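You operate a simulated robot arm through the tools that you are given. There is no shell and no other tool. Be economical: measure what you need, move in short steps, check, and stop when the job is done.

The job below is to be done with a simulated robot arm. You get a single attempt, and the scene is never put back.

JOB
Push the grey drawer shut. Then stack the 3 steel die from the top of the low cupboard on top of the 4 steel die. Then take the carton on the packing table and put it away on the raised end of the bench. Then take the jar labelled "brown" from the packing table and put it on the bay e shelf. Then take the folded rag and leave it on the grey offcut on the packing table. Then fetch the shoe from the top of the plywood bench and set it on the packing table. Then fetch the rubber block and set it on the black pad on the top of the plywood bench. Keep to this order. Set down upright: carton, jar, shoe.

It is judged by the outcome, as a careful person would: the job done as asked, and still so three seconds after it is handed in. It fails if anything else is knocked over, pushed out of place, dropped, spilled or broken.

ROBOT AND FRAMES
A 6-joint arm with a two-finger gripper on a trunk, on a base that drives. Base frame: it is fixed to the floor where the robot stands at the start and does not move with it; the origin is under the middle of the robot, x ahead of it, y to its left, z up. Lengths are in m, angles in rad, forces in N, time in s.
Its first joint turns from -2.897 to 2.897 rad. Places, roughly: bay E shelf [-1.3, 0.5, 0.8]; carton [-1.25, 0, 1]; folded rag (7x8x3 cm) [-1.7, -0.3, 0.9]; grey drawer [0.9, 0, 0.4]; jar [-1.5, -0.25, 0.75]; offcut [-1.5, 0, 0.75]; packing table [-1.5, -0.4, 0.8]; pad [-1, -2.5, 0.75]; raised end of the bench [0.1, -2.9, 1]; rubber block (5x5x3 cm) [-0.9, -2.5, 0.9]; shoe [-1.5, -2.5, 1]; steel die [1, 0, 0.5]. Payload 3.43 kg.
The TCP is the grasp point between the finger pads, 0.02 m short of the fingertips. In the tool frame z runs along the fingers and y along their closing line. Largest opening 0.19 m; the body of the gripper starts 0.248 m behind the TCP.
Orientation is that of the tool frame in the base frame, as a unit quaternion [w, x, y, z]. With the fingers straight down and closing along the base's y, the tool's x points along the base's -x, its y along +y and its z along -z.

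CONTROLS
- The arm moves only by the tool nudge_tool. Its argument "series" is a list of rows, each a list of 6 numbers: the shift along the tool's x, y, z in m, then the turn, a rotation vector about the tool's x, y, z in rad. In form: [[tx, ty, tz, rx, ry, rz], ...]. A call has 1 to 8 rows; each row is the pose to reach, as a shift and turn from the pose commanded when the call began, along the tool's axes at that moment. "claw" is the opening, from 0 (shut) to 1 (fully open), set as the call begins (left out, the last holds). Rows are played at 5 a second. More than 0.05 m and 0.15 rad between two rows, or a gripper value outside its range, and nothing of the call is played. Where a pose cannot be reached the arm comes as near as it can. A force on the tool above 40 N (or 10 N above the force at the start of the call, whichever is more), or a blocked arm, ends the call early, and 0.2 s more pass. Each finger travels about 0.045 m/s and halts on what it meets, pressing with about 25 N; the grip force reading is that of the motor and also rises with nothing between the fingers. The clock runs only during rows and for 0.2 s after the last one: add rows that repeat a pose to give the fingers time. The reply holds the time, the measured pose of the TCP, the force on the tool along the base axes, the opening and the grip force, in the units named above and with some noise, with the torque about the TCP (base axes, N m) and any sound that the robot's microphone picked up, and new pictures: "show" is both (left out), scene, wrist or none.
- Cameras (640 x 400 px; columns grow to the right, rows downward): "scene" is now at [-0.0108, 0.1719, 1.2494]; the picture's right is [-0.48, -0.88, -0.00], its down [-0.82, 0.44, -0.36] and it looks along [0.32, -0.17, -0.93] (base axes); focal length 214 px, centre (320, 200). "wrist" rides on the gripper at [0.07, -0.009, -0.288] in the tool frame; the picture's right is [0.12, 0.99, 0.00], its down [-0.96, 0.12, -0.25] and it looks along [-0.25, 0.03, 0.97] (tool axes); focal length 261 px, centre (320, 200). There is no depth. A picture from a camera that has moved, and an enlarged one, comes with that camera's place and axes in the base frame and with its lens.
- slide_trunk(by): slides the trunk up (or, below 0, down) by that many m; the arm and the scene camera ride with it, the base frame stays. It gives what a move gives, with no picture.
- base_move(legs): drives the robot by 1 to 6 legs, each [ahead, turn to the left] in m and rad, along the robot's own axes; the way and the turn of a leg run together, so that a leg with both is an arc; at most 1.5 m and 3.142 rad a leg. The arm and the cameras ride along, it lands a little off, and it stops where it bumps. It gives what a move gives, and a new picture of the scene camera.
- head_to(pan, tilt): turns the head with the scene camera to pan (to the left, within 2.705 rad either way) and tilt (down, from -0.506 to 1.204), counted from straight ahead of the robot. It gives what a move gives, and a new picture of the scene camera.
- inspect(camera, box): a new picture of the part [left, top, right, bottom] of that camera's present view, enlarged. It takes no simulated time.
- finish_job(): hands the job in; it is judged then, once.

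Work in short steps. Places have to be worked out from the pictures, the camera data and where the tool is seen: move nearer, look again, correct. Check each grasp and each placing, and mend what went wrong. You have 196 turns and 260 pictures in all, those below and enlarged ones among them. Open the gripper and draw the arm clear of the work before you hand the job in, unless the task says otherwise; then end with one line.

The tools are called after "Call:" as name(argument=value, ...) on one line, values as JSON. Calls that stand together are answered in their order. nudge_tool: Moves the arm, as the interface text tells. Its arguments: {"type":"object","properties":{"series":{"type":"array","items":{"type":"array","items":{"type":"number"}}},"claw":{"type":"number"},"show":{"type":"string","enum":["both","scene","wrist","none"]}},"required":["series"]} The other tools are called the same way: slide_trunk (by) slides the trunk up or down; base_move (legs) drives the base; head_to (pan, tilt) turns the head that bears the scene camera; inspect (camera, box) takes an enlarged picture of a part of a camera's view; finish_job () hands the job in.

At the start:

```text
time: 0.0
tool_pos: [-0.6344, -0.34, 1.1028]
tool_rot: [-0.001, 0.0, 1.0, 0.0]
contact_force: [0.9, -1.2, 0.5]
moment: [0.0, -0.02, -0.03]
finger_gap: 0.1897
finger_force: 0.0
trunk travel left (down, up): [-0.1, 0.14]
robot x, y, heading: [0.0024, 0.0012, -0.004]
head pan, tilt: [-0.497, 1.201]
```

scene: 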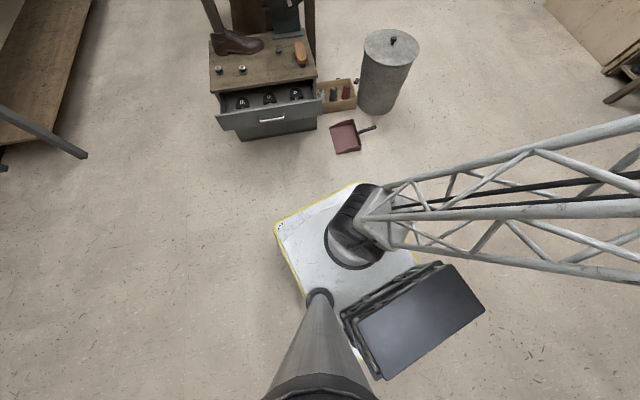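
wrist: 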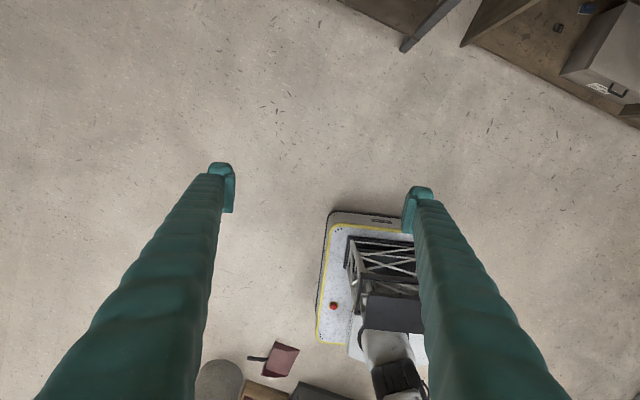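

I start by looking at the cupboard with the drawer ahead of the robot.

Call:
head_to(pan=0.0, tilt=0.75)

Call:
inspect(camera="scene", box=[200, 100, 440, 300])

```text
time: 0.9
tool_pos: [-0.635, -0.3401, 1.1021]
tool_rot: [-0.001, 0.0, 1.0, 0.0]
contact_force: [-0.5, 0.0, -0.7]
moment: [0.02, -0.01, 0.0]
finger_gap: 0.1896
finger_force: 0.0
trunk travel left (down, up): [-0.1, 0.14]
robot x, y, heading: [0.001, -0.0028, -0.001]
head pan, tilt: [0.0, 0.75]
camera scene: at [0.0229, 0.1985, 1.2811], right [0.0, -1.0, 0.0], down [-0.68, 0.0, -0.73], along [0.73, 0.0, -0.68], focal length 214 px, centre (320, 200)
```

scene: 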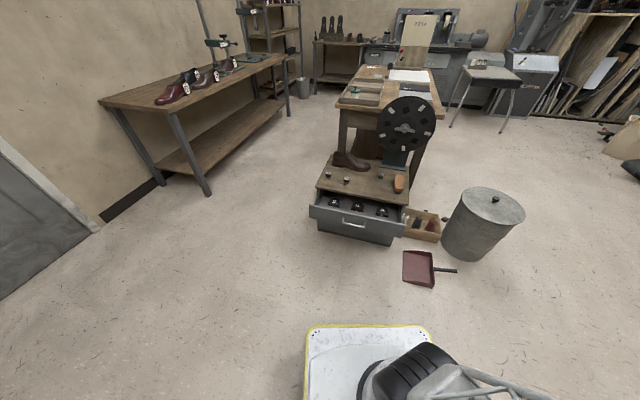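

```text
2.00 times, centred on (320, 200) of scene
camera zoom: at [0.0229, 0.1985, 1.2811], right [0.0, -1.0, 0.0], down [-0.68, 0.0, -0.73], along [0.73, 0.0, -0.68], focal length 429 px, centre (320, 200)
```

zoom: 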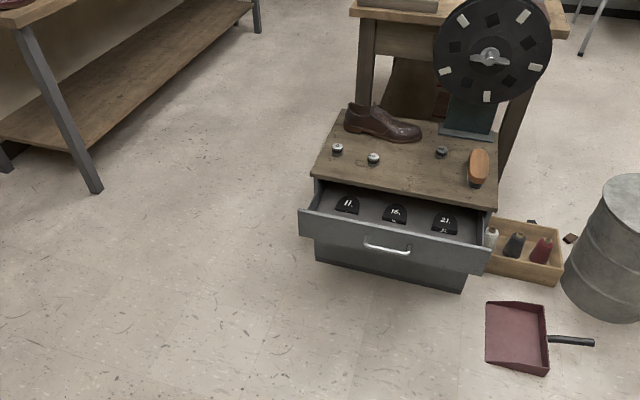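

Call:
inspect(camera="scene", box=[308, 145, 418, 214])

Call:
inspect(camera="scene", box=[320, 164, 360, 189])

```text
5.80 times, centred on (363, 180) of scene
camera zoom: at [0.0229, 0.1985, 1.2811], right [0.0, -1.0, 0.0], down [-0.68, 0.0, -0.73], along [0.73, 0.0, -0.68], focal length 1243 px, centre (71, 319)
```

zoom: 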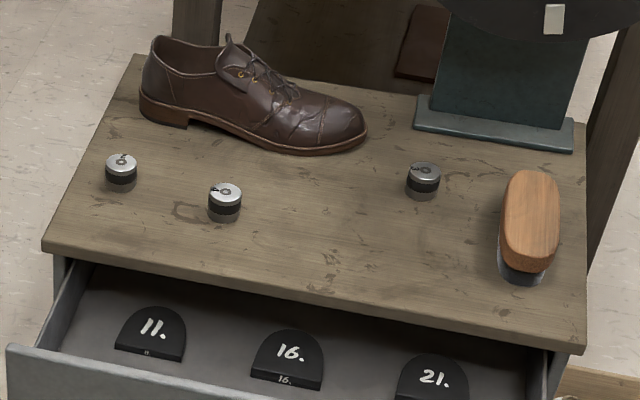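

```text
16.00 times, centred on (340, 176) of scene
camera zoom: at [0.0229, 0.1985, 1.2811], right [0.0, -1.0, 0.0], down [-0.68, 0.0, -0.73], along [0.73, 0.0, -0.68], focal length 3432 px, centre (0, 576)
```

zoom: 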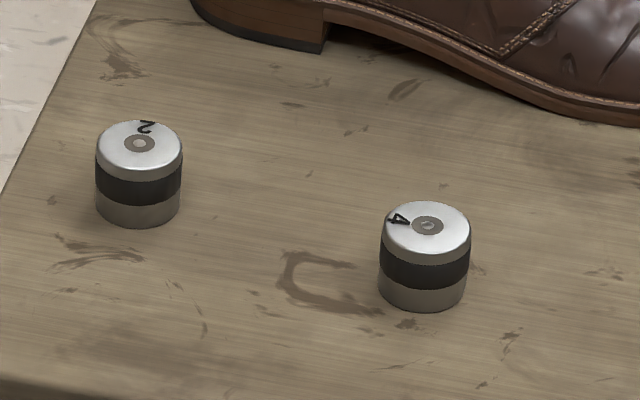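

Call:
inspect(camera="scene", box=[372, 166, 400, 184])

```text
16.00 times, centred on (386, 175) of scene
camera zoom: at [0.0229, 0.1985, 1.2811], right [0.0, -1.0, 0.0], down [-0.68, 0.0, -0.73], along [0.73, 0.0, -0.68], focal length 3432 px, centre (-736, 600)
```

zoom: 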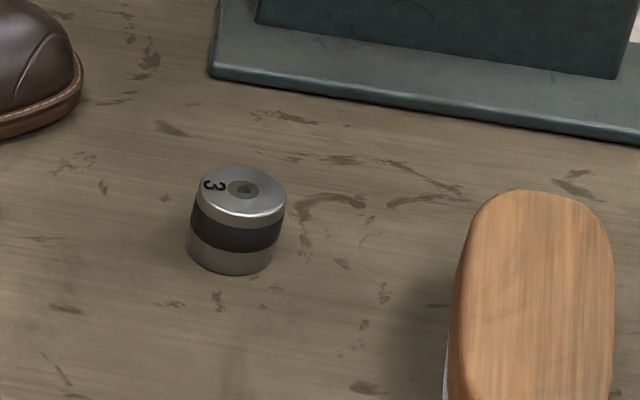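

The 3 die is the right one and the 4 die the middle one. I swing the arm round to the front on the robot's right side, turning about the robot axis.

Call:
nudge_tool(series=[[-0.0244, -0.0424, 0, 0, 0, -0.068], [-0.0516, -0.0831, 0, 0, 0, -0.136], [-0.0815, -0.1219, 0, 0, 0, -0.204], [-0.1139, -0.1585, 0, 0, 0, -0.272], [-0.1488, -0.1928, 0, 0, 0, -0.34], [-0.1859, -0.2247, 0, 0, 0, -0.408], [-0.2251, -0.254, 0, 0, 0, -0.476], [-0.2662, -0.2805, 0, 0, 0, -0.544]], show="none")

```text
time: 2.7
tool_pos: [-0.3711, -0.6174, 1.102]
tool_rot: [0.0, -0.268, 0.964, 0.001]
contact_force: [-1.8, 0.7, 0.0]
moment: [-0.12, -0.17, -0.03]
finger_gap: 0.19
finger_force: 0.0
trunk travel left (down, up): [-0.1, 0.14]
robot x, y, heading: [0.0012, 0.0022, 0.004]
head pan, tilt: [0.0, 0.75]
```

It follows the arc as planned; I repeat the same swing.

Call:
nudge_tool(series=[[-0.0244, -0.0424, 0, 0, 0, -0.068], [-0.0516, -0.0831, 0, 0, 0, -0.136], [-0.0815, -0.1219, 0, 0, 0, -0.204], [-0.1139, -0.1585, 0, 0, 0, -0.272], [-0.1488, -0.1928, 0, 0, 0, -0.34], [-0.1859, -0.2247, 0, 0, 0, -0.408], [-0.2251, -0.254, 0, 0, 0, -0.476], [-0.2662, -0.2805, 0, 0, 0, -0.544]], show="none")

Call:
nudge_tool(series=[[-0.0244, -0.0424, 0, 0, 0, -0.068], [-0.0516, -0.0831, 0, 0, 0, -0.136], [-0.0815, -0.1219, 0, 0, 0, -0.204], [-0.1139, -0.1585, 0, 0, 0, -0.272], [-0.1488, -0.1928, 0, 0, 0, -0.34], [-0.1859, -0.2247, 0, 0, 0, -0.408], [-0.2251, -0.254, 0, 0, 0, -0.476], [-0.2662, -0.2805, 0, 0, 0, -0.544]], show="none")

Call:
nudge_tool(series=[[-0.0244, -0.0424, 0, 0, 0, -0.068], [-0.0516, -0.0831, 0, 0, 0, -0.136], [-0.0815, -0.1219, 0, 0, 0, -0.204], [-0.1139, -0.1585, 0, 0, 0, -0.272], [-0.1488, -0.1928, 0, 0, 0, -0.34], [-0.1859, -0.2247, 0, 0, 0, -0.408], [-0.2251, -0.254, 0, 0, 0, -0.476], [-0.2662, -0.2805, 0, 0, 0, -0.544]], show="scene")

```text
time: 4.5
tool_pos: [0.0007, -0.7211, 1.1009]
tool_rot: [0.0, -0.518, 0.855, 0.0]
contact_force: [-0.6, -0.1, -0.3]
moment: [-0.01, -0.14, -0.02]
finger_gap: 0.1901
finger_force: 0.0
trunk travel left (down, up): [-0.1, 0.14]
robot x, y, heading: [0.0034, 0.0008, 0.004]
head pan, tilt: [0.0, 0.75]
```

```text
time: 6.3
tool_pos: [0.3742, -0.616, 1.101]
tool_rot: [0.0, 0.728, -0.686, 0.001]
contact_force: [-0.9, -0.3, -1.4]
moment: [0.13, -0.14, -0.05]
finger_gap: 0.1897
finger_force: 0.0
trunk travel left (down, up): [-0.1, 0.14]
robot x, y, heading: [0.0007, -0.001, 0.001]
head pan, tilt: [0.0, 0.75]
```

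```text
time: 8.1
tool_pos: [0.6388, -0.3319, 1.1011]
tool_rot: [0.0, 0.886, -0.464, -0.001]
contact_force: [-0.2, -0.5, 0.0]
moment: [0.14, -0.1, 0.02]
finger_gap: 0.1898
finger_force: 0.1
trunk travel left (down, up): [-0.1, 0.14]
robot x, y, heading: [0.0008, -0.0041, 0.001]
head pan, tilt: [0.0, 0.75]
camera scene: at [0.023, 0.1982, 1.2812], right [0.0, -1.0, 0.0], down [-0.68, 0.0, -0.73], along [0.73, 0.0, -0.68], focal length 214 px, centre (320, 200)
```

scene: 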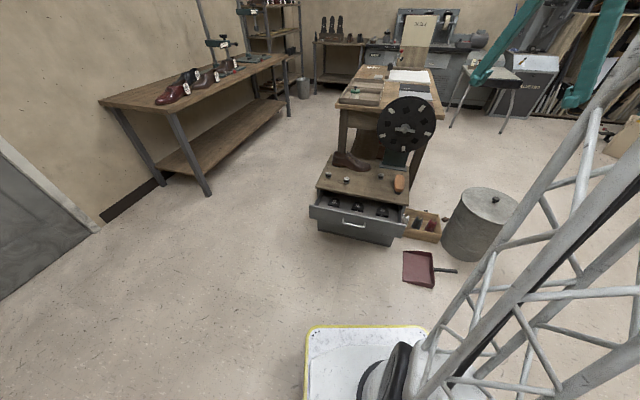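

The cupboard faces the robot turned by about 0.29 rad, so the push direction is about (0.96, -0.29). I drive ahead 0.2 m and look at it again.

Call:
base_move(legs=[[0.2, 0]])

Call:
inspect(camera="scene", box=[270, 140, 470, 270])

```text
time: 9.7
tool_pos: [0.8401, -0.3272, 1.1001]
tool_rot: [-0.001, 0.887, -0.463, 0.0]
contact_force: [-0.3, -0.4, -0.3]
moment: [-0.05, 0.0, 0.0]
finger_gap: 0.1897
finger_force: 0.1
trunk travel left (down, up): [-0.1, 0.14]
robot x, y, heading: [0.2022, -0.0014, 0.003]
head pan, tilt: [0.0, 0.75]
camera scene: at [0.2217, 0.1993, 1.2811], right [0.01, -1.0, 0.0], down [-0.68, 0.0, -0.73], along [0.73, 0.0, -0.68], focal length 214 px, centre (320, 200)
```

scene: 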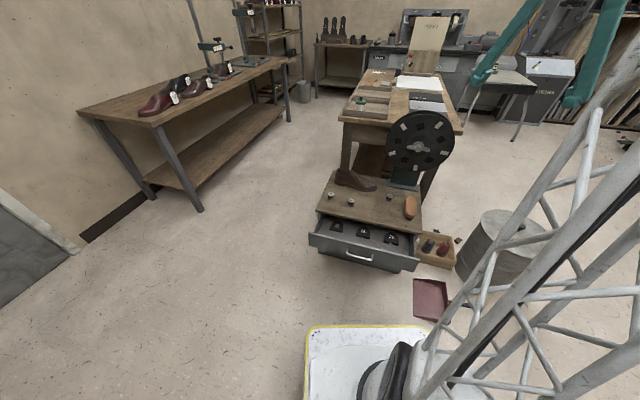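

```text
3.08 times, centred on (370, 205) of scene
camera zoom: at [0.2217, 0.1993, 1.2811], right [0.01, -1.0, 0.0], down [-0.68, 0.0, -0.73], along [0.73, 0.0, -0.68], focal length 660 px, centre (166, 185)
```

zoom: 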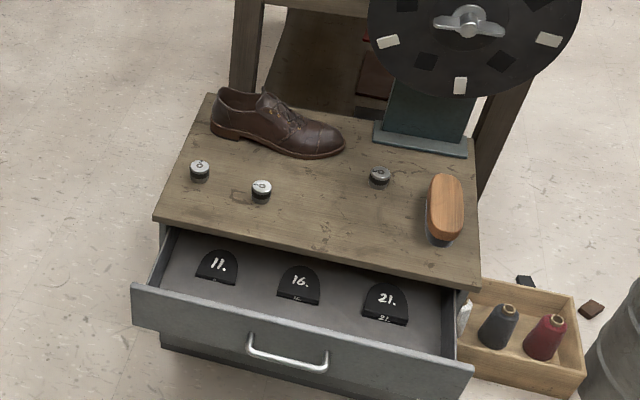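

Call:
inspect(camera="scene", box=[330, 186, 370, 211])

Call:
inspect(camera="scene", box=[372, 186, 412, 211])

```text
16.00 times, centred on (350, 198) of scene
camera zoom: at [0.2217, 0.1993, 1.2811], right [0.01, -1.0, 0.0], down [-0.68, 0.0, -0.73], along [0.73, 0.0, -0.68], focal length 3432 px, centre (-160, 224)
```

zoom: 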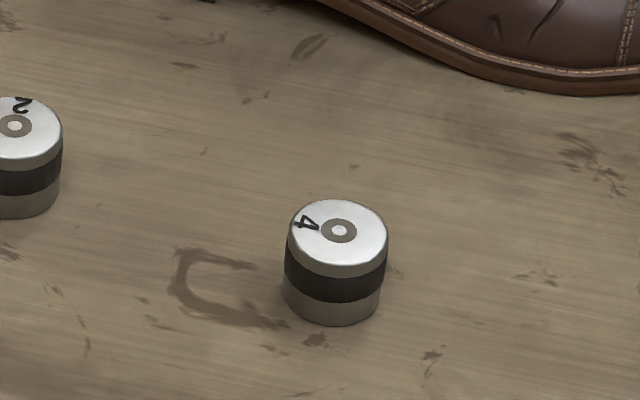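

```text
16.00 times, centred on (392, 198) of scene
camera zoom: at [0.2217, 0.1993, 1.2811], right [0.01, -1.0, 0.0], down [-0.68, 0.0, -0.73], along [0.73, 0.0, -0.68], focal length 3432 px, centre (-832, 224)
```

zoom: 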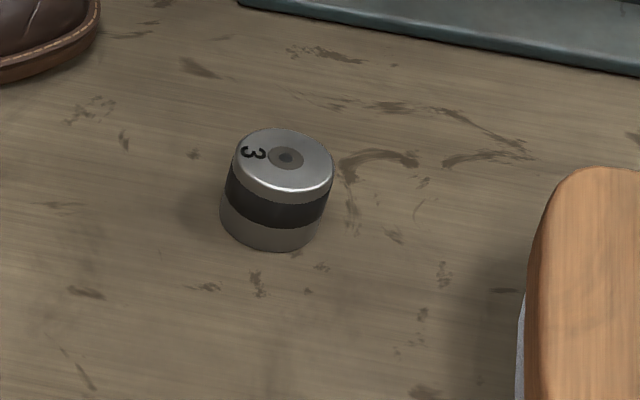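

I estimate the cupboard top at z≈0.46, dies at about (1.07, 0.033) and (1.107, -0.185), and the drawer front centre at about (0.818, 0.003, 0.43 top edge). I bring the tool toward the front of the drawer, yawing it square.

Call:
nudge_tool(series=[[-0.0424, -0.0113, 0.0125, 0, 0, -0.085], [-0.0848, -0.0225, 0.025, 0, 0, -0.17], [-0.127, -0.0338, 0.0375, 0, 0, -0.255], [-0.1695, -0.045, 0.05, 0, 0, -0.34], [-0.212, -0.0563, 0.0625, 0, 0, -0.425], [-0.254, -0.0675, 0.075, 0, 0, -0.51], [-0.2966, -0.0788, 0.0875, 0, 0, -0.595], [-0.339, -0.09, 0.1, 0, 0, -0.68]])

```text
time: 11.5
tool_pos: [0.7182, 0.0035, 1.0026]
tool_rot: [0.001, 0.99, -0.14, 0.0]
contact_force: [0.7, -0.6, 0.1]
moment: [0.09, 0.1, -0.01]
finger_gap: 0.19
finger_force: 0.0
trunk travel left (down, up): [-0.1, 0.14]
robot x, y, heading: [0.2016, 0.0004, 0.004]
head pan, tilt: [0.0, 0.75]
camera scene: at [0.222, 0.1991, 1.2812], right [0.01, -1.0, 0.0], down [-0.68, 0.0, -0.73], along [0.73, 0.0, -0.68], focal length 214 px, centre (320, 200)
camera wrist: at [0.7888, -0.0071, 1.2898], right [-0.16, -0.99, 0.0], down [-0.96, 0.16, 0.25], along [-0.24, 0.04, -0.97], focal length 261 px, centre (320, 200)
```

scene: 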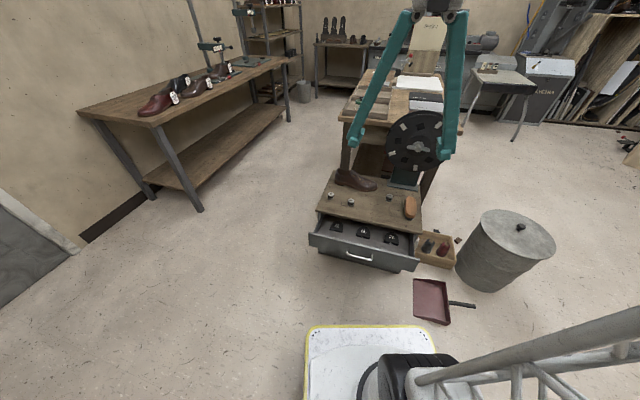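
wrist: 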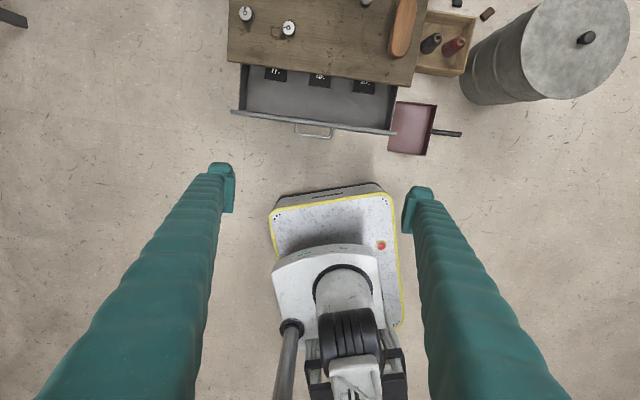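

The wrist view confirms the handle at about (0.797, 0.010). I descend in front of the drawer, fingers open to straddle the handle.

Call:
nudge_tool(series=[[0.003, -0.003, 0.048, 0, 0, 0], [0.006, -0.007, 0.096, 0, 0, 0], [0.009, -0.01, 0.144, 0, 0, 0], [0.012, -0.013, 0.192, 0, 0, 0], [0.015, -0.017, 0.24, 0, 0, 0], [0.018, -0.02, 0.288, 0, 0, 0], [0.021, -0.023, 0.336, 0, 0, 0], [0.0245, -0.027, 0.384, 0, 0, 0]])

```text
time: 13.3
tool_pos: [0.7479, 0.0254, 0.6194]
tool_rot: [0.001, 0.99, -0.14, 0.001]
contact_force: [0.0, 0.0, 0.8]
moment: [0.01, -0.14, 0.0]
finger_gap: 0.1898
finger_force: 0.0
trunk travel left (down, up): [-0.1, 0.14]
robot x, y, heading: [0.1998, 0.001, 0.001]
head pan, tilt: [0.0, 0.75]
camera scene: at [0.2211, 0.1993, 1.2813], right [0.01, -1.0, 0.0], down [-0.68, 0.0, -0.73], along [0.73, 0.0, -0.68], focal length 214 px, centre (320, 200)
camera wrist: at [0.8171, 0.0134, 0.9065], right [-0.16, -0.99, 0.0], down [-0.96, 0.16, 0.25], along [-0.24, 0.04, -0.97], focal length 261 px, centre (320, 200)
```

scene: 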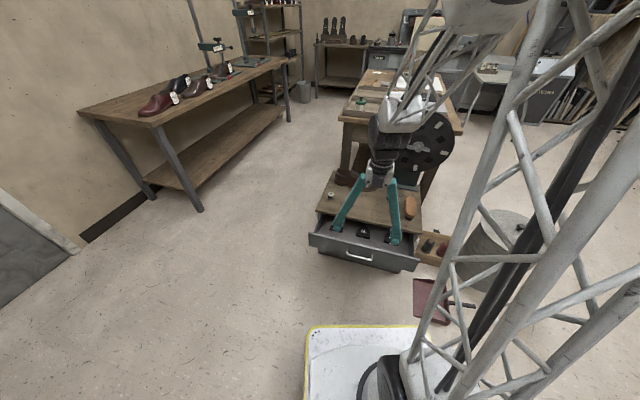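
wrist: 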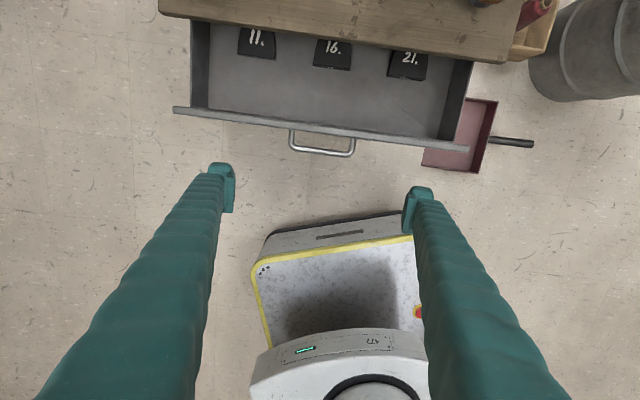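

Clear in front of the drawer. Now I descend to handle height and tilt the fingers forward by 0.35 rad.

Call:
nudge_tool(series=[[0, 0, 0.042, 0, 0.07, 0], [0, 0, 0.084, 0, 0.14, 0], [0, 0, 0.126, 0, 0.21, 0], [0, 0, 0.168, 0, 0.28, 0], [0, 0, 0.208, 0, 0.35, 0]])

```text
time: 14.7
tool_pos: [0.7703, -0.0105, 0.4239]
tool_rot: [0.084, 0.975, -0.193, 0.074]
contact_force: [0.2, -0.2, 0.7]
moment: [0.0, 0.0, -0.01]
finger_gap: 0.1898
finger_force: 0.0
out of reach, approached as far as the arm can: row 3, 4, 5
trunk travel left (down, up): [-0.1, 0.14]
robot x, y, heading: [0.1986, 0.0017, 0.003]
head pan, tilt: [0.0, 0.75]
stopped in row 5: the arm was blocked; the commanded pose is now the measured one
camera scene: at [0.2222, 0.1994, 1.2811], right [0.01, -1.0, 0.0], down [-0.68, 0.0, -0.73], along [0.73, 0.0, -0.68], focal length 214 px, centre (320, 200)
camera wrist: at [0.8049, 0.0266, 0.7146], right [-0.28, -0.95, 0.15], down [-0.95, 0.29, 0.09], along [-0.13, -0.12, -0.98], focal length 261 px, centre (320, 200)
```

scene: 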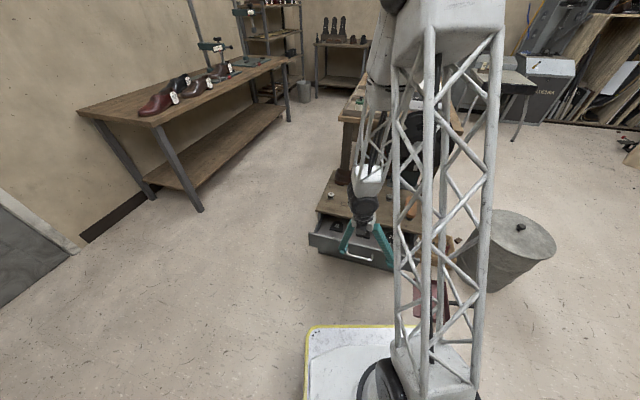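
wrist: 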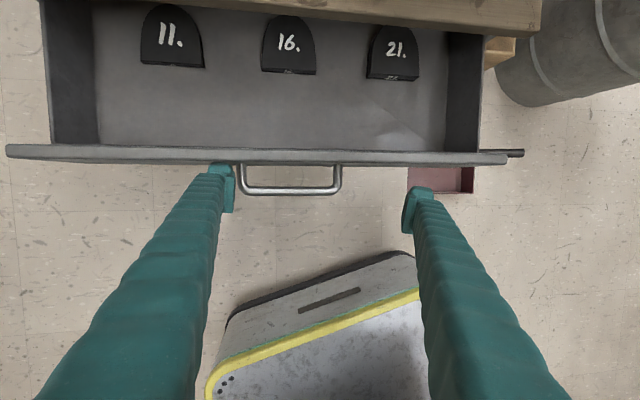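

The arm ran into its near/low limit there (no contact). I back up a little, restore the orientation, lower the trunk, and back the base up 0.12 m for more working room.

Call:
nudge_tool(series=[[-0.0069, -0.0007, -0.0356, 0.049, -0.057, -0.035], [-0.0138, -0.0015, -0.0712, 0.097, -0.114, -0.07], [-0.0207, -0.0022, -0.1068, 0.146, -0.171, -0.105], [-0.0207, -0.0022, -0.1068, 0.146, -0.171, -0.105]], show="none")

Call:
base_move(legs=[[-0.12, 0]])

Call:
slide_trunk(by=-0.1)

```text
time: 15.7
tool_pos: [0.7388, 0.0193, 0.524]
tool_rot: [-0.001, 0.99, -0.143, 0.0]
contact_force: [0.1, 0.9, -0.4]
moment: [-0.02, -0.01, -0.02]
finger_gap: 0.19
finger_force: 0.0
trunk travel left (down, up): [-0.1, 0.14]
robot x, y, heading: [0.1991, 0.0005, 0.009]
head pan, tilt: [0.0, 0.75]
```

```text
time: 16.9
tool_pos: [0.6222, 0.0181, 0.5244]
tool_rot: [-0.001, 0.99, -0.144, 0.0]
contact_force: [-0.6, -0.3, 0.1]
moment: [0.01, 0.01, 0.01]
finger_gap: 0.1901
finger_force: 0.0
trunk travel left (down, up): [-0.1, 0.14]
robot x, y, heading: [0.0828, 0.0008, 0.008]
head pan, tilt: [0.0, 0.75]
camera scene: at [0.1057, 0.1987, 1.2811], right [0.0, -1.0, 0.0], down [-0.68, 0.0, -0.73], along [0.73, 0.0, -0.68], focal length 214 px, centre (320, 200)
```

scene: 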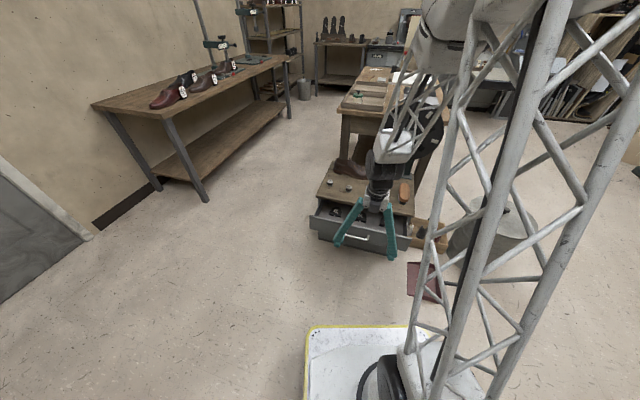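

```text
time: 18.3
tool_pos: [0.623, 0.0193, 0.4248]
tool_rot: [-0.001, 0.99, -0.143, 0.001]
contact_force: [0.1, -0.5, 0.4]
moment: [0.01, -0.02, -0.02]
finger_gap: 0.1899
finger_force: 0.1
trunk travel left (down, up): [0.0, 0.24]
robot x, y, heading: [0.0848, -0.0013, 0.004]
head pan, tilt: [0.0, 0.75]
```

Call:
nudge_tool(series=[[0.03, -0.02, 0.005, 0, 0.06, 0], [0.07, -0.0393, 0.01, 0, 0.12, 0], [0.11, -0.0393, 0.015, 0, 0.18, 0], [0.1187, -0.0393, 0.015, 0, 0.22, 0]])

```text
time: 19.3
tool_pos: [0.7492, 0.0204, 0.4076]
tool_rot: [0.015, 0.984, -0.143, 0.11]
contact_force: [0.2, 0.2, 0.7]
moment: [0.01, -0.03, 0.0]
finger_gap: 0.1899
finger_force: 0.0
trunk travel left (down, up): [0.0, 0.24]
robot x, y, heading: [0.0874, 0.0003, 0.003]
head pan, tilt: [0.0, 0.75]
camera scene: at [0.1057, 0.1987, 1.1811], right [0.0, -1.0, 0.0], down [-0.68, 0.0, -0.73], along [0.73, 0.0, -0.68], focal length 214 px, centre (320, 200)
camera wrist: at [0.7564, 0.0274, 0.7045], right [-0.17, -0.99, 0.02], down [-0.98, 0.17, 0.03], along [-0.03, -0.02, -1.0], focal length 261 px, centre (320, 200)
```

scene: 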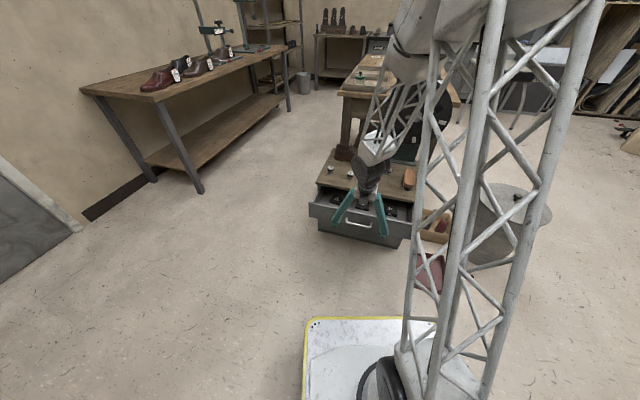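
wrist: 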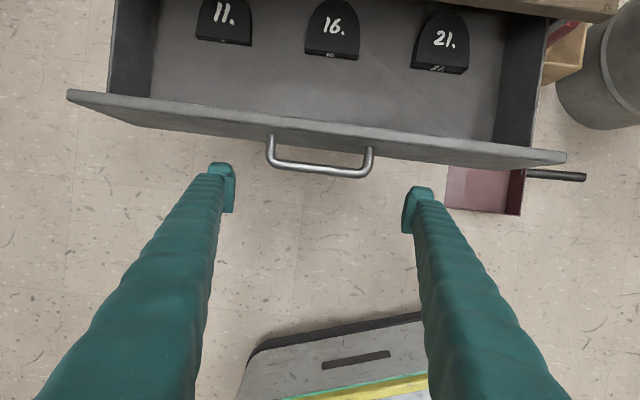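

Fingers straddle the handle, squared to the drawer front. I push forward along the drawer axis.

Call:
nudge_tool(series=[[0.02, 0, 0.0044, 0, 0, 0], [0.039, 0, 0.0087, 0, 0, 0], [0.0586, 0, 0.0131, 0, 0, 0], [0.078, 0, 0.0174, 0, 0, 0], [0.0976, 0, 0.0218, 0, 0, 0], [0.117, 0, 0.0262, 0, 0, 0], [0.1366, 0, 0.0305, 0, 0, 0]])

```text
time: 20.9
tool_pos: [0.8839, -0.0194, 0.4107]
tool_rot: [0.015, 0.984, -0.143, 0.11]
contact_force: [0.6, -0.2, 0.2]
moment: [-0.03, 0.03, -0.04]
finger_gap: 0.1899
finger_force: 0.0
trunk travel left (down, up): [0.0, 0.24]
robot x, y, heading: [0.0799, 0.0025, -0.001]
head pan, tilt: [0.0, 0.75]
camera scene: at [0.1056, 0.1988, 1.1811], right [0.0, -1.0, 0.0], down [-0.68, 0.0, -0.73], along [0.73, 0.0, -0.68], focal length 214 px, centre (320, 200)
camera wrist: at [0.8907, -0.014, 0.7062], right [-0.17, -0.98, 0.02], down [-0.98, 0.17, 0.03], along [-0.03, -0.02, -1.0], focal length 261 px, centre (320, 200)
```

scene: 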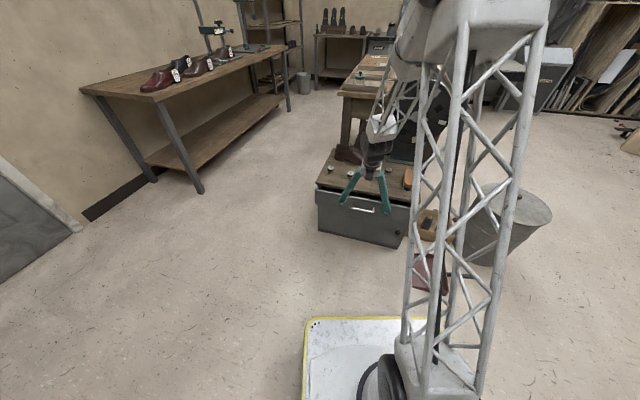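
wrist: 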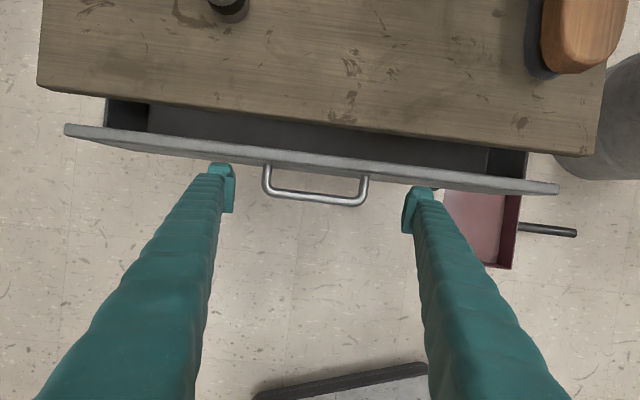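

The drawer is moving in; about 4–5 cm left. I keep pushing.

Call:
nudge_tool(series=[[0.0146, 0, 0.0033, 0, 0, 0], [0.0293, 0, 0.0065, 0, 0, 0], [0.039, 0, 0.0087, 0, 0, 0], [0.049, 0, 0.0109, 0, 0, 0], [0.0586, 0, 0.0131, 0, 0, 0], [0.068, 0, 0.0153, 0, 0, 0]])

```text
time: 22.2
tool_pos: [0.9389, -0.0355, 0.4093]
tool_rot: [0.016, 0.984, -0.143, 0.105]
contact_force: [-6.1, 1.5, 3.6]
moment: [-0.33, -0.02, -0.68]
finger_gap: 0.19
finger_force: 0.0
trunk travel left (down, up): [0.0, 0.24]
robot x, y, heading: [0.0815, 0.0001, 0.007]
head pan, tilt: [0.0, 0.75]
stopped in row 6: the force on the tool passed its limit at 60 N (the readings are from after the stop); the commanded pose is now the measured one
camera scene: at [0.1049, 0.1988, 1.1811], right [0.01, -1.0, 0.0], down [-0.68, 0.0, -0.73], along [0.73, 0.0, -0.68], focal length 214 px, centre (320, 200)
camera wrist: at [0.9492, -0.0295, 0.7047], right [-0.17, -0.98, 0.03], down [-0.98, 0.17, 0.04], along [-0.04, -0.02, -1.0], focal length 261 px, centre (320, 200)
```

scene: 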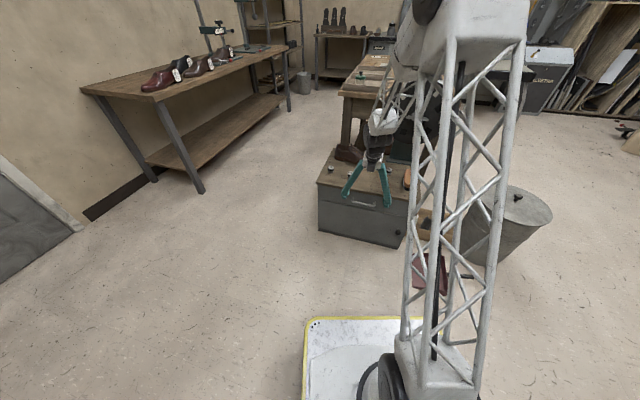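
wrist: 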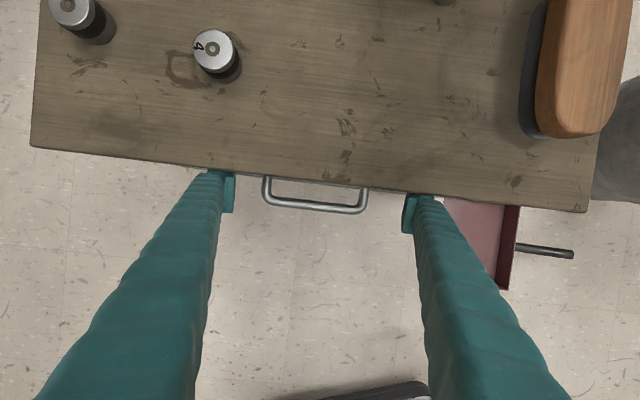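

The push met a firm stop and the front is now flush with the top edge. I retreat and check.

Call:
nudge_tool(series=[[-0.03, 0, -0.0066, 0, 0, 0], [-0.06, 0, -0.0131, 0, 0, 0], [-0.06, 0, -0.06, 0, -0.07, 0], [-0.06, 0, -0.108, 0, -0.14, 0], [-0.06, 0, -0.156, 0, -0.22, 0], [-0.06, 0, -0.204, 0, -0.22, 0]], show="wrist")

Call:
inspect(camera="scene", box=[300, 140, 420, 250])

```text
time: 23.6
tool_pos: [0.8408, -0.0047, 0.5942]
tool_rot: [0.0, 0.989, -0.145, -0.005]
contact_force: [1.3, 0.5, -0.4]
moment: [0.04, 0.12, -0.01]
finger_gap: 0.1899
finger_force: 0.1
trunk travel left (down, up): [0.0, 0.24]
robot x, y, heading: [0.0812, -0.0018, 0.008]
head pan, tilt: [0.0, 0.75]
camera wrist: at [0.9141, -0.0173, 0.8804], right [-0.17, -0.99, 0.0], down [-0.95, 0.16, 0.26], along [-0.25, 0.04, -0.97], focal length 261 px, centre (320, 200)
```

wrist: 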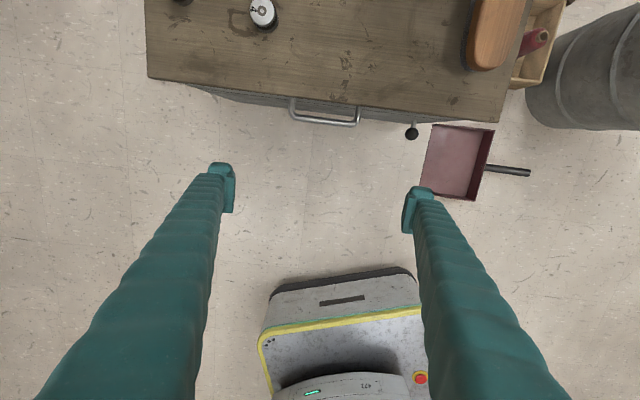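

```text
3.64 times, centred on (360, 195) of scene
camera zoom: at [0.1056, 0.1988, 1.181], right [0.01, -1.0, 0.0], down [-0.68, 0.0, -0.73], along [0.73, 0.0, -0.68], focal length 780 px, centre (174, 218)
```

zoom: 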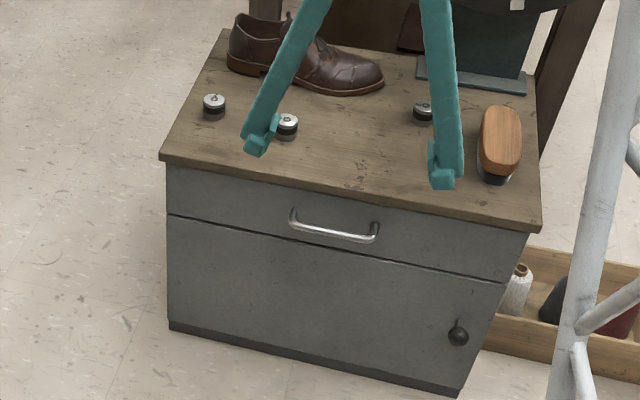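

The drawer is flush shut. Next, the dies: I drive ahead 0.15 m, raise the tool a bit, and view the dies from the wrist.

Call:
base_move(legs=[[0.15, 0]])

Call:
nudge_tool(series=[[0, 0, -0.05, 0, 0, 0], [0.0, 0.04, -0.06, 0, 0.05, 0], [0.0, 0.08, -0.06, 0, 0.1, 0], [0.0, 0.1, -0.06, 0, 0.15, 0], [0.0, 0.1, -0.06, 0, 0.2, 0]], claw=0.4, show="wrist")

```text
time: 25.0
tool_pos: [0.9948, 0.0002, 0.5949]
tool_rot: [-0.001, 0.99, -0.142, -0.003]
contact_force: [0.1, 0.6, 0.1]
moment: [0.02, 0.0, 0.03]
finger_gap: 0.1899
finger_force: 0.0
trunk travel left (down, up): [0.0, 0.24]
robot x, y, heading: [0.2383, 0.0027, 0.013]
head pan, tilt: [0.0, 0.75]
camera scene: at [0.2574, 0.2002, 1.1811], right [0.01, -1.0, 0.0], down [-0.68, -0.01, -0.73], along [0.73, 0.01, -0.68], focal length 214 px, centre (320, 200)
```

scene: 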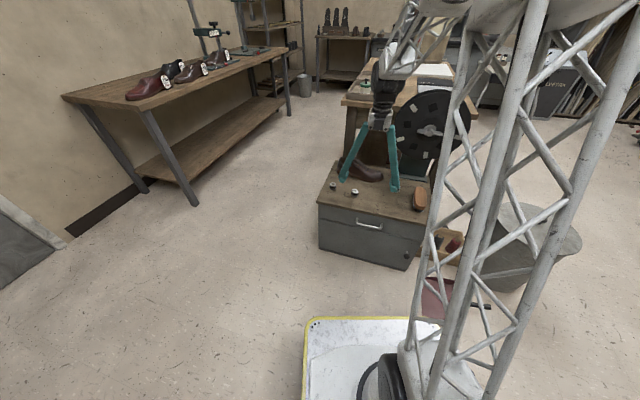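

```text
time: 26.2
tool_pos: [0.9683, -0.0959, 0.6531]
tool_rot: [0.013, 0.985, -0.141, 0.095]
contact_force: [1.0, 0.0, -0.5]
moment: [0.02, 0.02, 0.0]
finger_gap: 0.083
finger_force: 0.0
trunk travel left (down, up): [0.0, 0.24]
robot x, y, heading: [0.2401, 0.0033, 0.01]
head pan, tilt: [0.0, 0.75]
camera wrist: at [0.9834, -0.0912, 0.9498], right [-0.17, -0.99, 0.02], down [-0.98, 0.17, 0.06], along [-0.06, -0.01, -1.0], focal length 261 px, centre (320, 200)
```

wrist: 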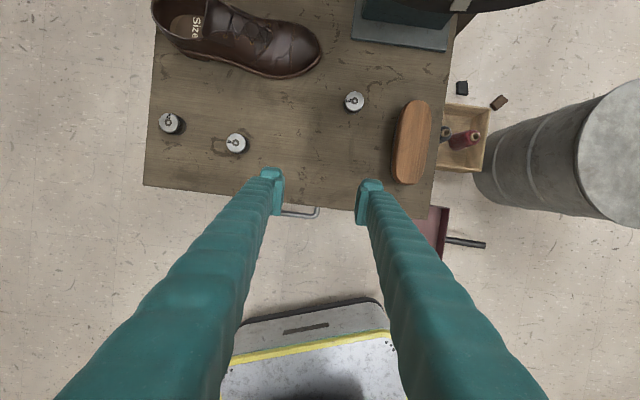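

Call:
inspect(camera="wrist", box=[200, 80, 400, 205])

```text
3.20 times, centred on (300, 142) of wrist
camera zoom: at [0.9834, -0.0912, 0.9498], right [-0.17, -0.99, 0.02], down [-0.98, 0.17, 0.06], along [-0.06, -0.01, -1.0], focal length 834 px, centre (384, 384)
```

zoom: 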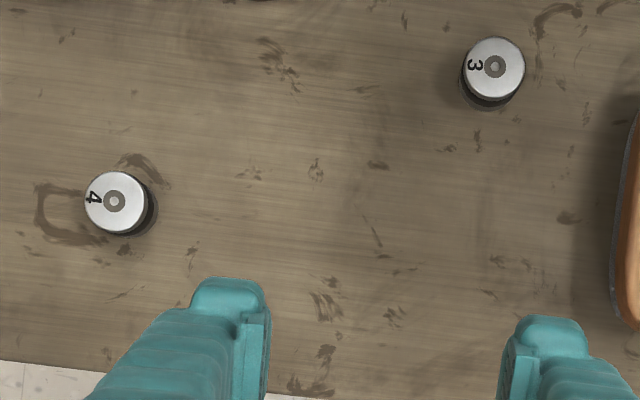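

Dies computed at 3: (1.113, -0.183), 4: (1.076, 0.032), top z≈0.488. I hover over die 3, keeping the 0.2 rad lean to stay clear of the disc.

Call:
nudge_tool(series=[[0.0282, 0.0086, 0.0264, 0, 0, 0], [0.0564, 0.0172, 0.0528, 0, 0, 0], [0.0845, 0.0257, 0.0793, 0, 0, 0], [0.1127, 0.0343, 0.1057, 0, 0, 0], [0.1409, 0.0429, 0.1321, 0, 0, 0]])

```text
time: 27.4
tool_pos: [1.1128, -0.175, 0.554]
tool_rot: [0.022, 0.984, -0.146, 0.096]
contact_force: [0.3, -0.2, 1.0]
moment: [-0.02, -0.05, 0.0]
finger_gap: 0.076
finger_force: 0.1
out of reach, approached as far as the arm can: row 5
trunk travel left (down, up): [0.0, 0.24]
robot x, y, heading: [0.2348, 0.0046, 0.011]
head pan, tilt: [0.0, 0.75]
camera scene: at [0.2568, 0.2003, 1.1812], right [0.01, -1.0, 0.0], down [-0.68, -0.01, -0.73], along [0.73, 0.01, -0.68], focal length 214 px, centre (320, 200)
camera wrist: at [1.1291, -0.167, 0.8495], right [-0.18, -0.98, 0.04], down [-0.98, 0.18, 0.06], along [-0.06, -0.03, -1.0], focal length 261 px, centre (320, 200)
```

scene: 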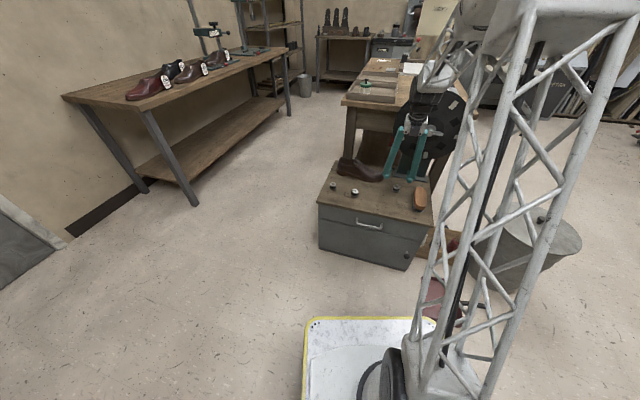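
wrist: 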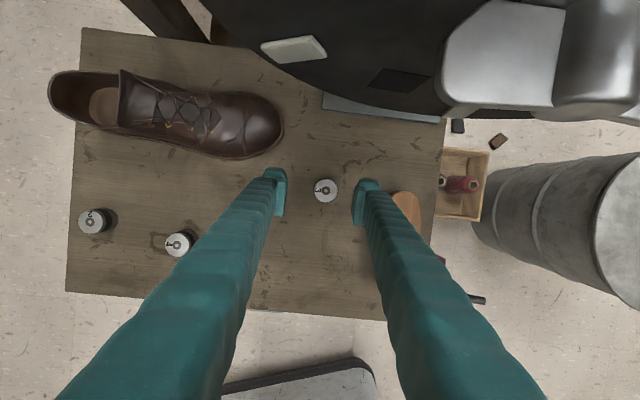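

The arm is at the edge of its reach and the disc knob is near. I back the tool off, drive 0.08 m closer, and come in again.

Call:
nudge_tool(series=[[-0.04, 0, -0.02, 0, 0, 0], [-0.08, 0, -0.04, 0, 0, 0], [-0.12, 0, -0.06, 0, 0, 0]], show="none")

Call:
base_move(legs=[[0.1, 0]])

```text
time: 28.2
tool_pos: [0.9899, -0.1409, 0.5858]
tool_rot: [0.016, 0.985, -0.144, 0.094]
contact_force: [0.8, 0.6, -0.6]
moment: [0.03, 0.05, 0.01]
finger_gap: 0.0759
finger_force: 0.2
out of reach, approached as far as the arm can: row 1
trunk travel left (down, up): [0.0, 0.24]
robot x, y, heading: [0.2365, 0.0028, 0.009]
head pan, tilt: [0.0, 0.75]
```

```text
time: 29.4
tool_pos: [1.0926, -0.1375, 0.5884]
tool_rot: [0.018, 0.985, -0.142, 0.095]
contact_force: [0.3, 0.2, 0.3]
moment: [0.01, 0.03, 0.01]
finger_gap: 0.0761
finger_force: 0.0
trunk travel left (down, up): [0.0, 0.24]
robot x, y, heading: [0.343, 0.0032, 0.01]
head pan, tilt: [0.0, 0.75]
camera scene: at [0.3598, 0.2015, 1.1811], right [0.01, -1.0, 0.0], down [-0.68, -0.01, -0.73], along [0.73, 0.01, -0.68], focal length 214 px, centre (320, 200)
```

scene: 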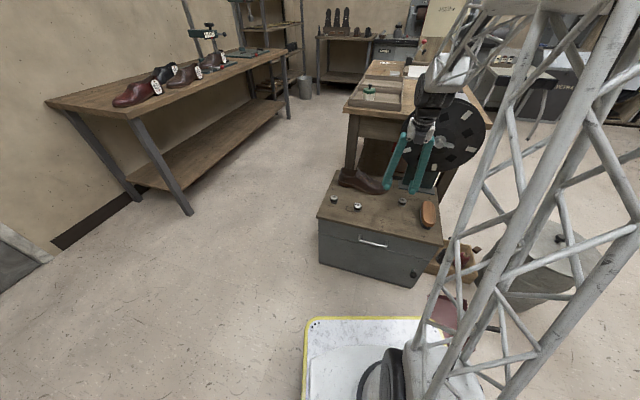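

Call:
nudge_tool(series=[[0.0, 0.019, 0.01, 0, 0.05, 0], [0.0113, 0.0379, 0.03, 0, 0.1, 0], [0.0226, 0.0379, 0.0535, 0, 0.1, 0]], show="wrist")

Call:
inspect(camera="wrist", box=[230, 130, 410, 242])

```text
time: 30.2
tool_pos: [1.1149, -0.1783, 0.5389]
tool_rot: [0.03, 0.978, -0.145, 0.146]
contact_force: [0.6, 0.6, 0.3]
moment: [0.0, -0.04, 0.02]
finger_gap: 0.0759
finger_force: 0.0
out of reach, approached as far as the arm can: row 2, 3
trunk travel left (down, up): [0.0, 0.24]
robot x, y, heading: [0.3377, 0.0004, 0.008]
head pan, tilt: [0.0, 0.75]
camera wrist: at [1.1035, -0.1618, 0.8334], right [-0.18, -0.98, 0.05], down [-0.98, 0.18, -0.04], along [0.03, -0.06, -1.0], focal length 261 px, centre (320, 200)
```

wrist: 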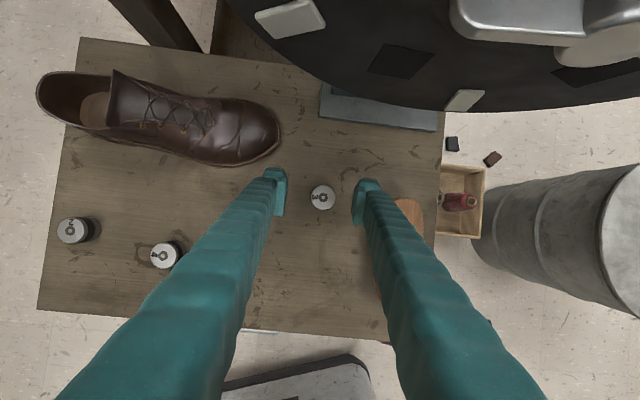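

```text
3.56 times, centred on (320, 186) of wrist
camera zoom: at [1.1035, -0.1618, 0.8334], right [-0.18, -0.98, 0.05], down [-0.98, 0.18, -0.04], along [0.03, -0.06, -1.0], focal length 927 px, centre (320, 250)
```

zoom: 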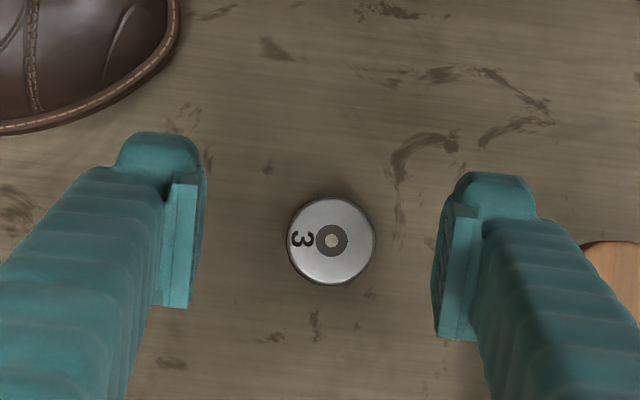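

Reach complaints seem due to the low trunk with the lean; I raise the trunk by 0.1 and reduce the lean, then descend.

Call:
slide_trunk(by=0.12)

```text
time: 31.7
tool_pos: [1.1156, -0.1793, 0.6583]
tool_rot: [0.029, 0.979, -0.143, 0.144]
contact_force: [0.1, 0.6, -0.6]
moment: [-0.01, 0.0, -0.01]
finger_gap: 0.0759
finger_force: 0.0
trunk travel left (down, up): [-0.12, 0.12]
robot x, y, heading: [0.3389, 0.0024, 0.013]
head pan, tilt: [0.0, 0.75]
```

Call:
nudge_tool(series=[[-0.0104, 0.0005, 0.033, 0.006, -0.015, -0.001], [-0.0207, 0.001, 0.066, 0.017, -0.044, -0.003], [-0.0311, 0.0015, 0.099, 0.017, -0.044, -0.003], [-0.0414, 0.002, 0.1319, 0.017, -0.044, -0.003]], show="wrist")

Call:
inspect(camera="wrist", box=[230, 130, 410, 242])

```text
time: 32.7
tool_pos: [1.1126, -0.1839, 0.521]
tool_rot: [0.022, 0.982, -0.143, 0.125]
contact_force: [0.1, -0.3, 0.0]
moment: [-0.01, 0.0, 0.01]
finger_gap: 0.076
finger_force: 0.0
out of reach, approached as far as the arm can: row 2
trunk travel left (down, up): [-0.12, 0.12]
robot x, y, heading: [0.3338, -0.0002, 0.01]
head pan, tilt: [0.0, 0.75]
camera wrist: at [1.1121, -0.172, 0.8158], right [-0.17, -0.98, 0.04], down [-0.98, 0.17, 0.0], along [-0.01, -0.04, -1.0], focal length 261 px, centre (320, 200)
```

wrist: 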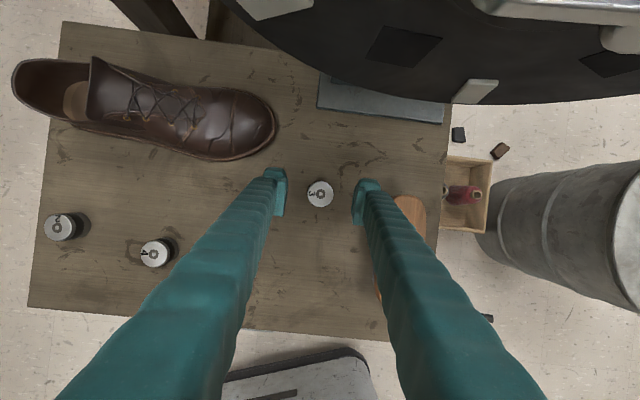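

```text
3.56 times, centred on (320, 186) of wrist
camera zoom: at [1.1121, -0.172, 0.8158], right [-0.17, -0.98, 0.04], down [-0.98, 0.17, 0.0], along [-0.01, -0.04, -1.0], focal length 927 px, centre (320, 250)
```

zoom: 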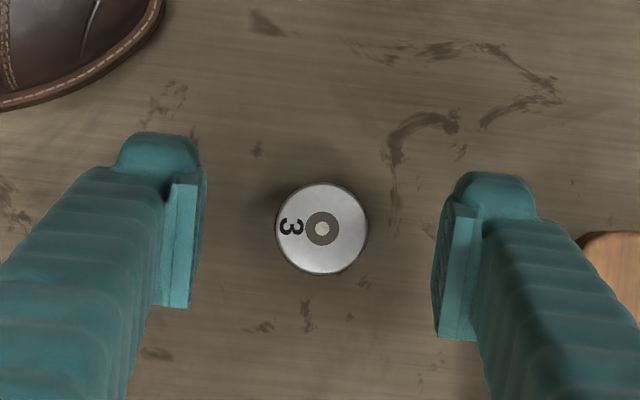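

Die 3 sits centered between the fingers. I descend 3 cm gently.

Call:
nudge_tool(series=[[-0.0014, 0.0003, 0.01, 0, 0, 0], [-0.0028, 0.0006, 0.02, 0, 0, 0], [-0.0042, 0.001, 0.03, 0, 0, 0]], show="wrist")

Call:
inspect(camera="scene", box=[370, 170, 450, 220])

```text
time: 33.5
tool_pos: [1.1144, -0.185, 0.4912]
tool_rot: [0.021, 0.982, -0.141, 0.124]
contact_force: [0.2, -0.4, 0.1]
moment: [0.01, 0.0, -0.02]
finger_gap: 0.0759
finger_force: 0.0
trunk travel left (down, up): [-0.12, 0.12]
robot x, y, heading: [0.3392, 0.004, 0.016]
head pan, tilt: [0.0, 0.75]
camera wrist: at [1.1146, -0.1749, 0.7855], right [-0.17, -0.98, 0.04], down [-0.99, 0.17, 0.0], along [-0.01, -0.04, -1.0], focal length 261 px, centre (320, 200)
```

wrist: 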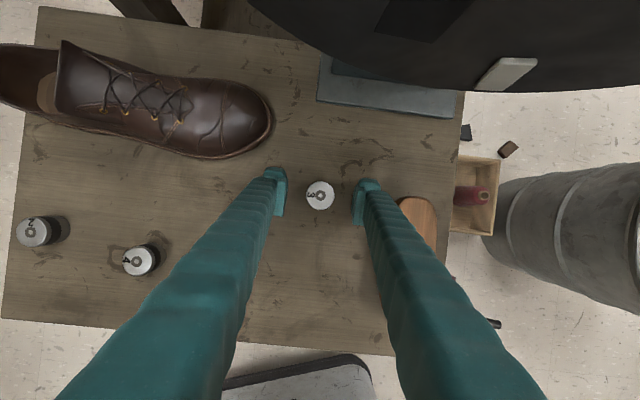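

```text
8.00 times, centred on (410, 195) of scene
camera zoom: at [0.3597, 0.2015, 1.3012], right [0.01, -1.0, 0.0], down [-0.68, -0.01, -0.73], along [0.73, 0.01, -0.68], focal length 1716 px, centre (-400, 240)
```

zoom: 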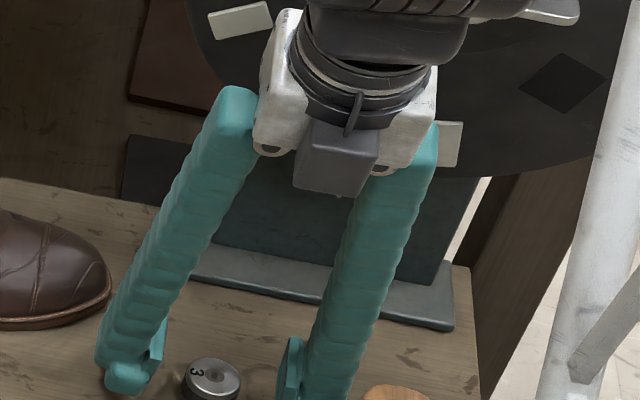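

Call:
inspect(camera="scene", box=[375, 200, 425, 231])

```text
12.80 times, centred on (400, 216) of scene
camera zoom: at [0.3597, 0.2015, 1.3012], right [0.01, -1.0, 0.0], down [-0.68, -0.01, -0.73], along [0.73, 0.01, -0.68], focal length 2745 px, centre (-704, 2)
```

zoom: 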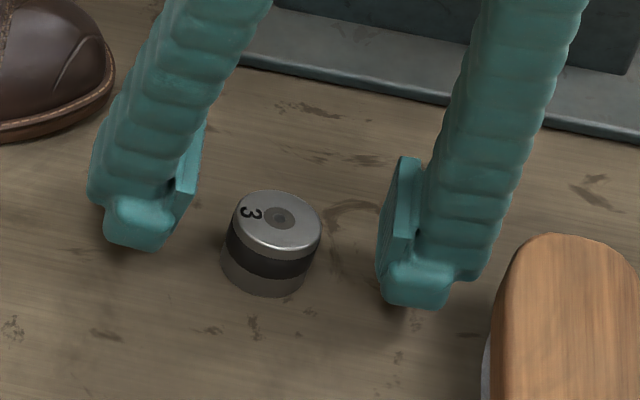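

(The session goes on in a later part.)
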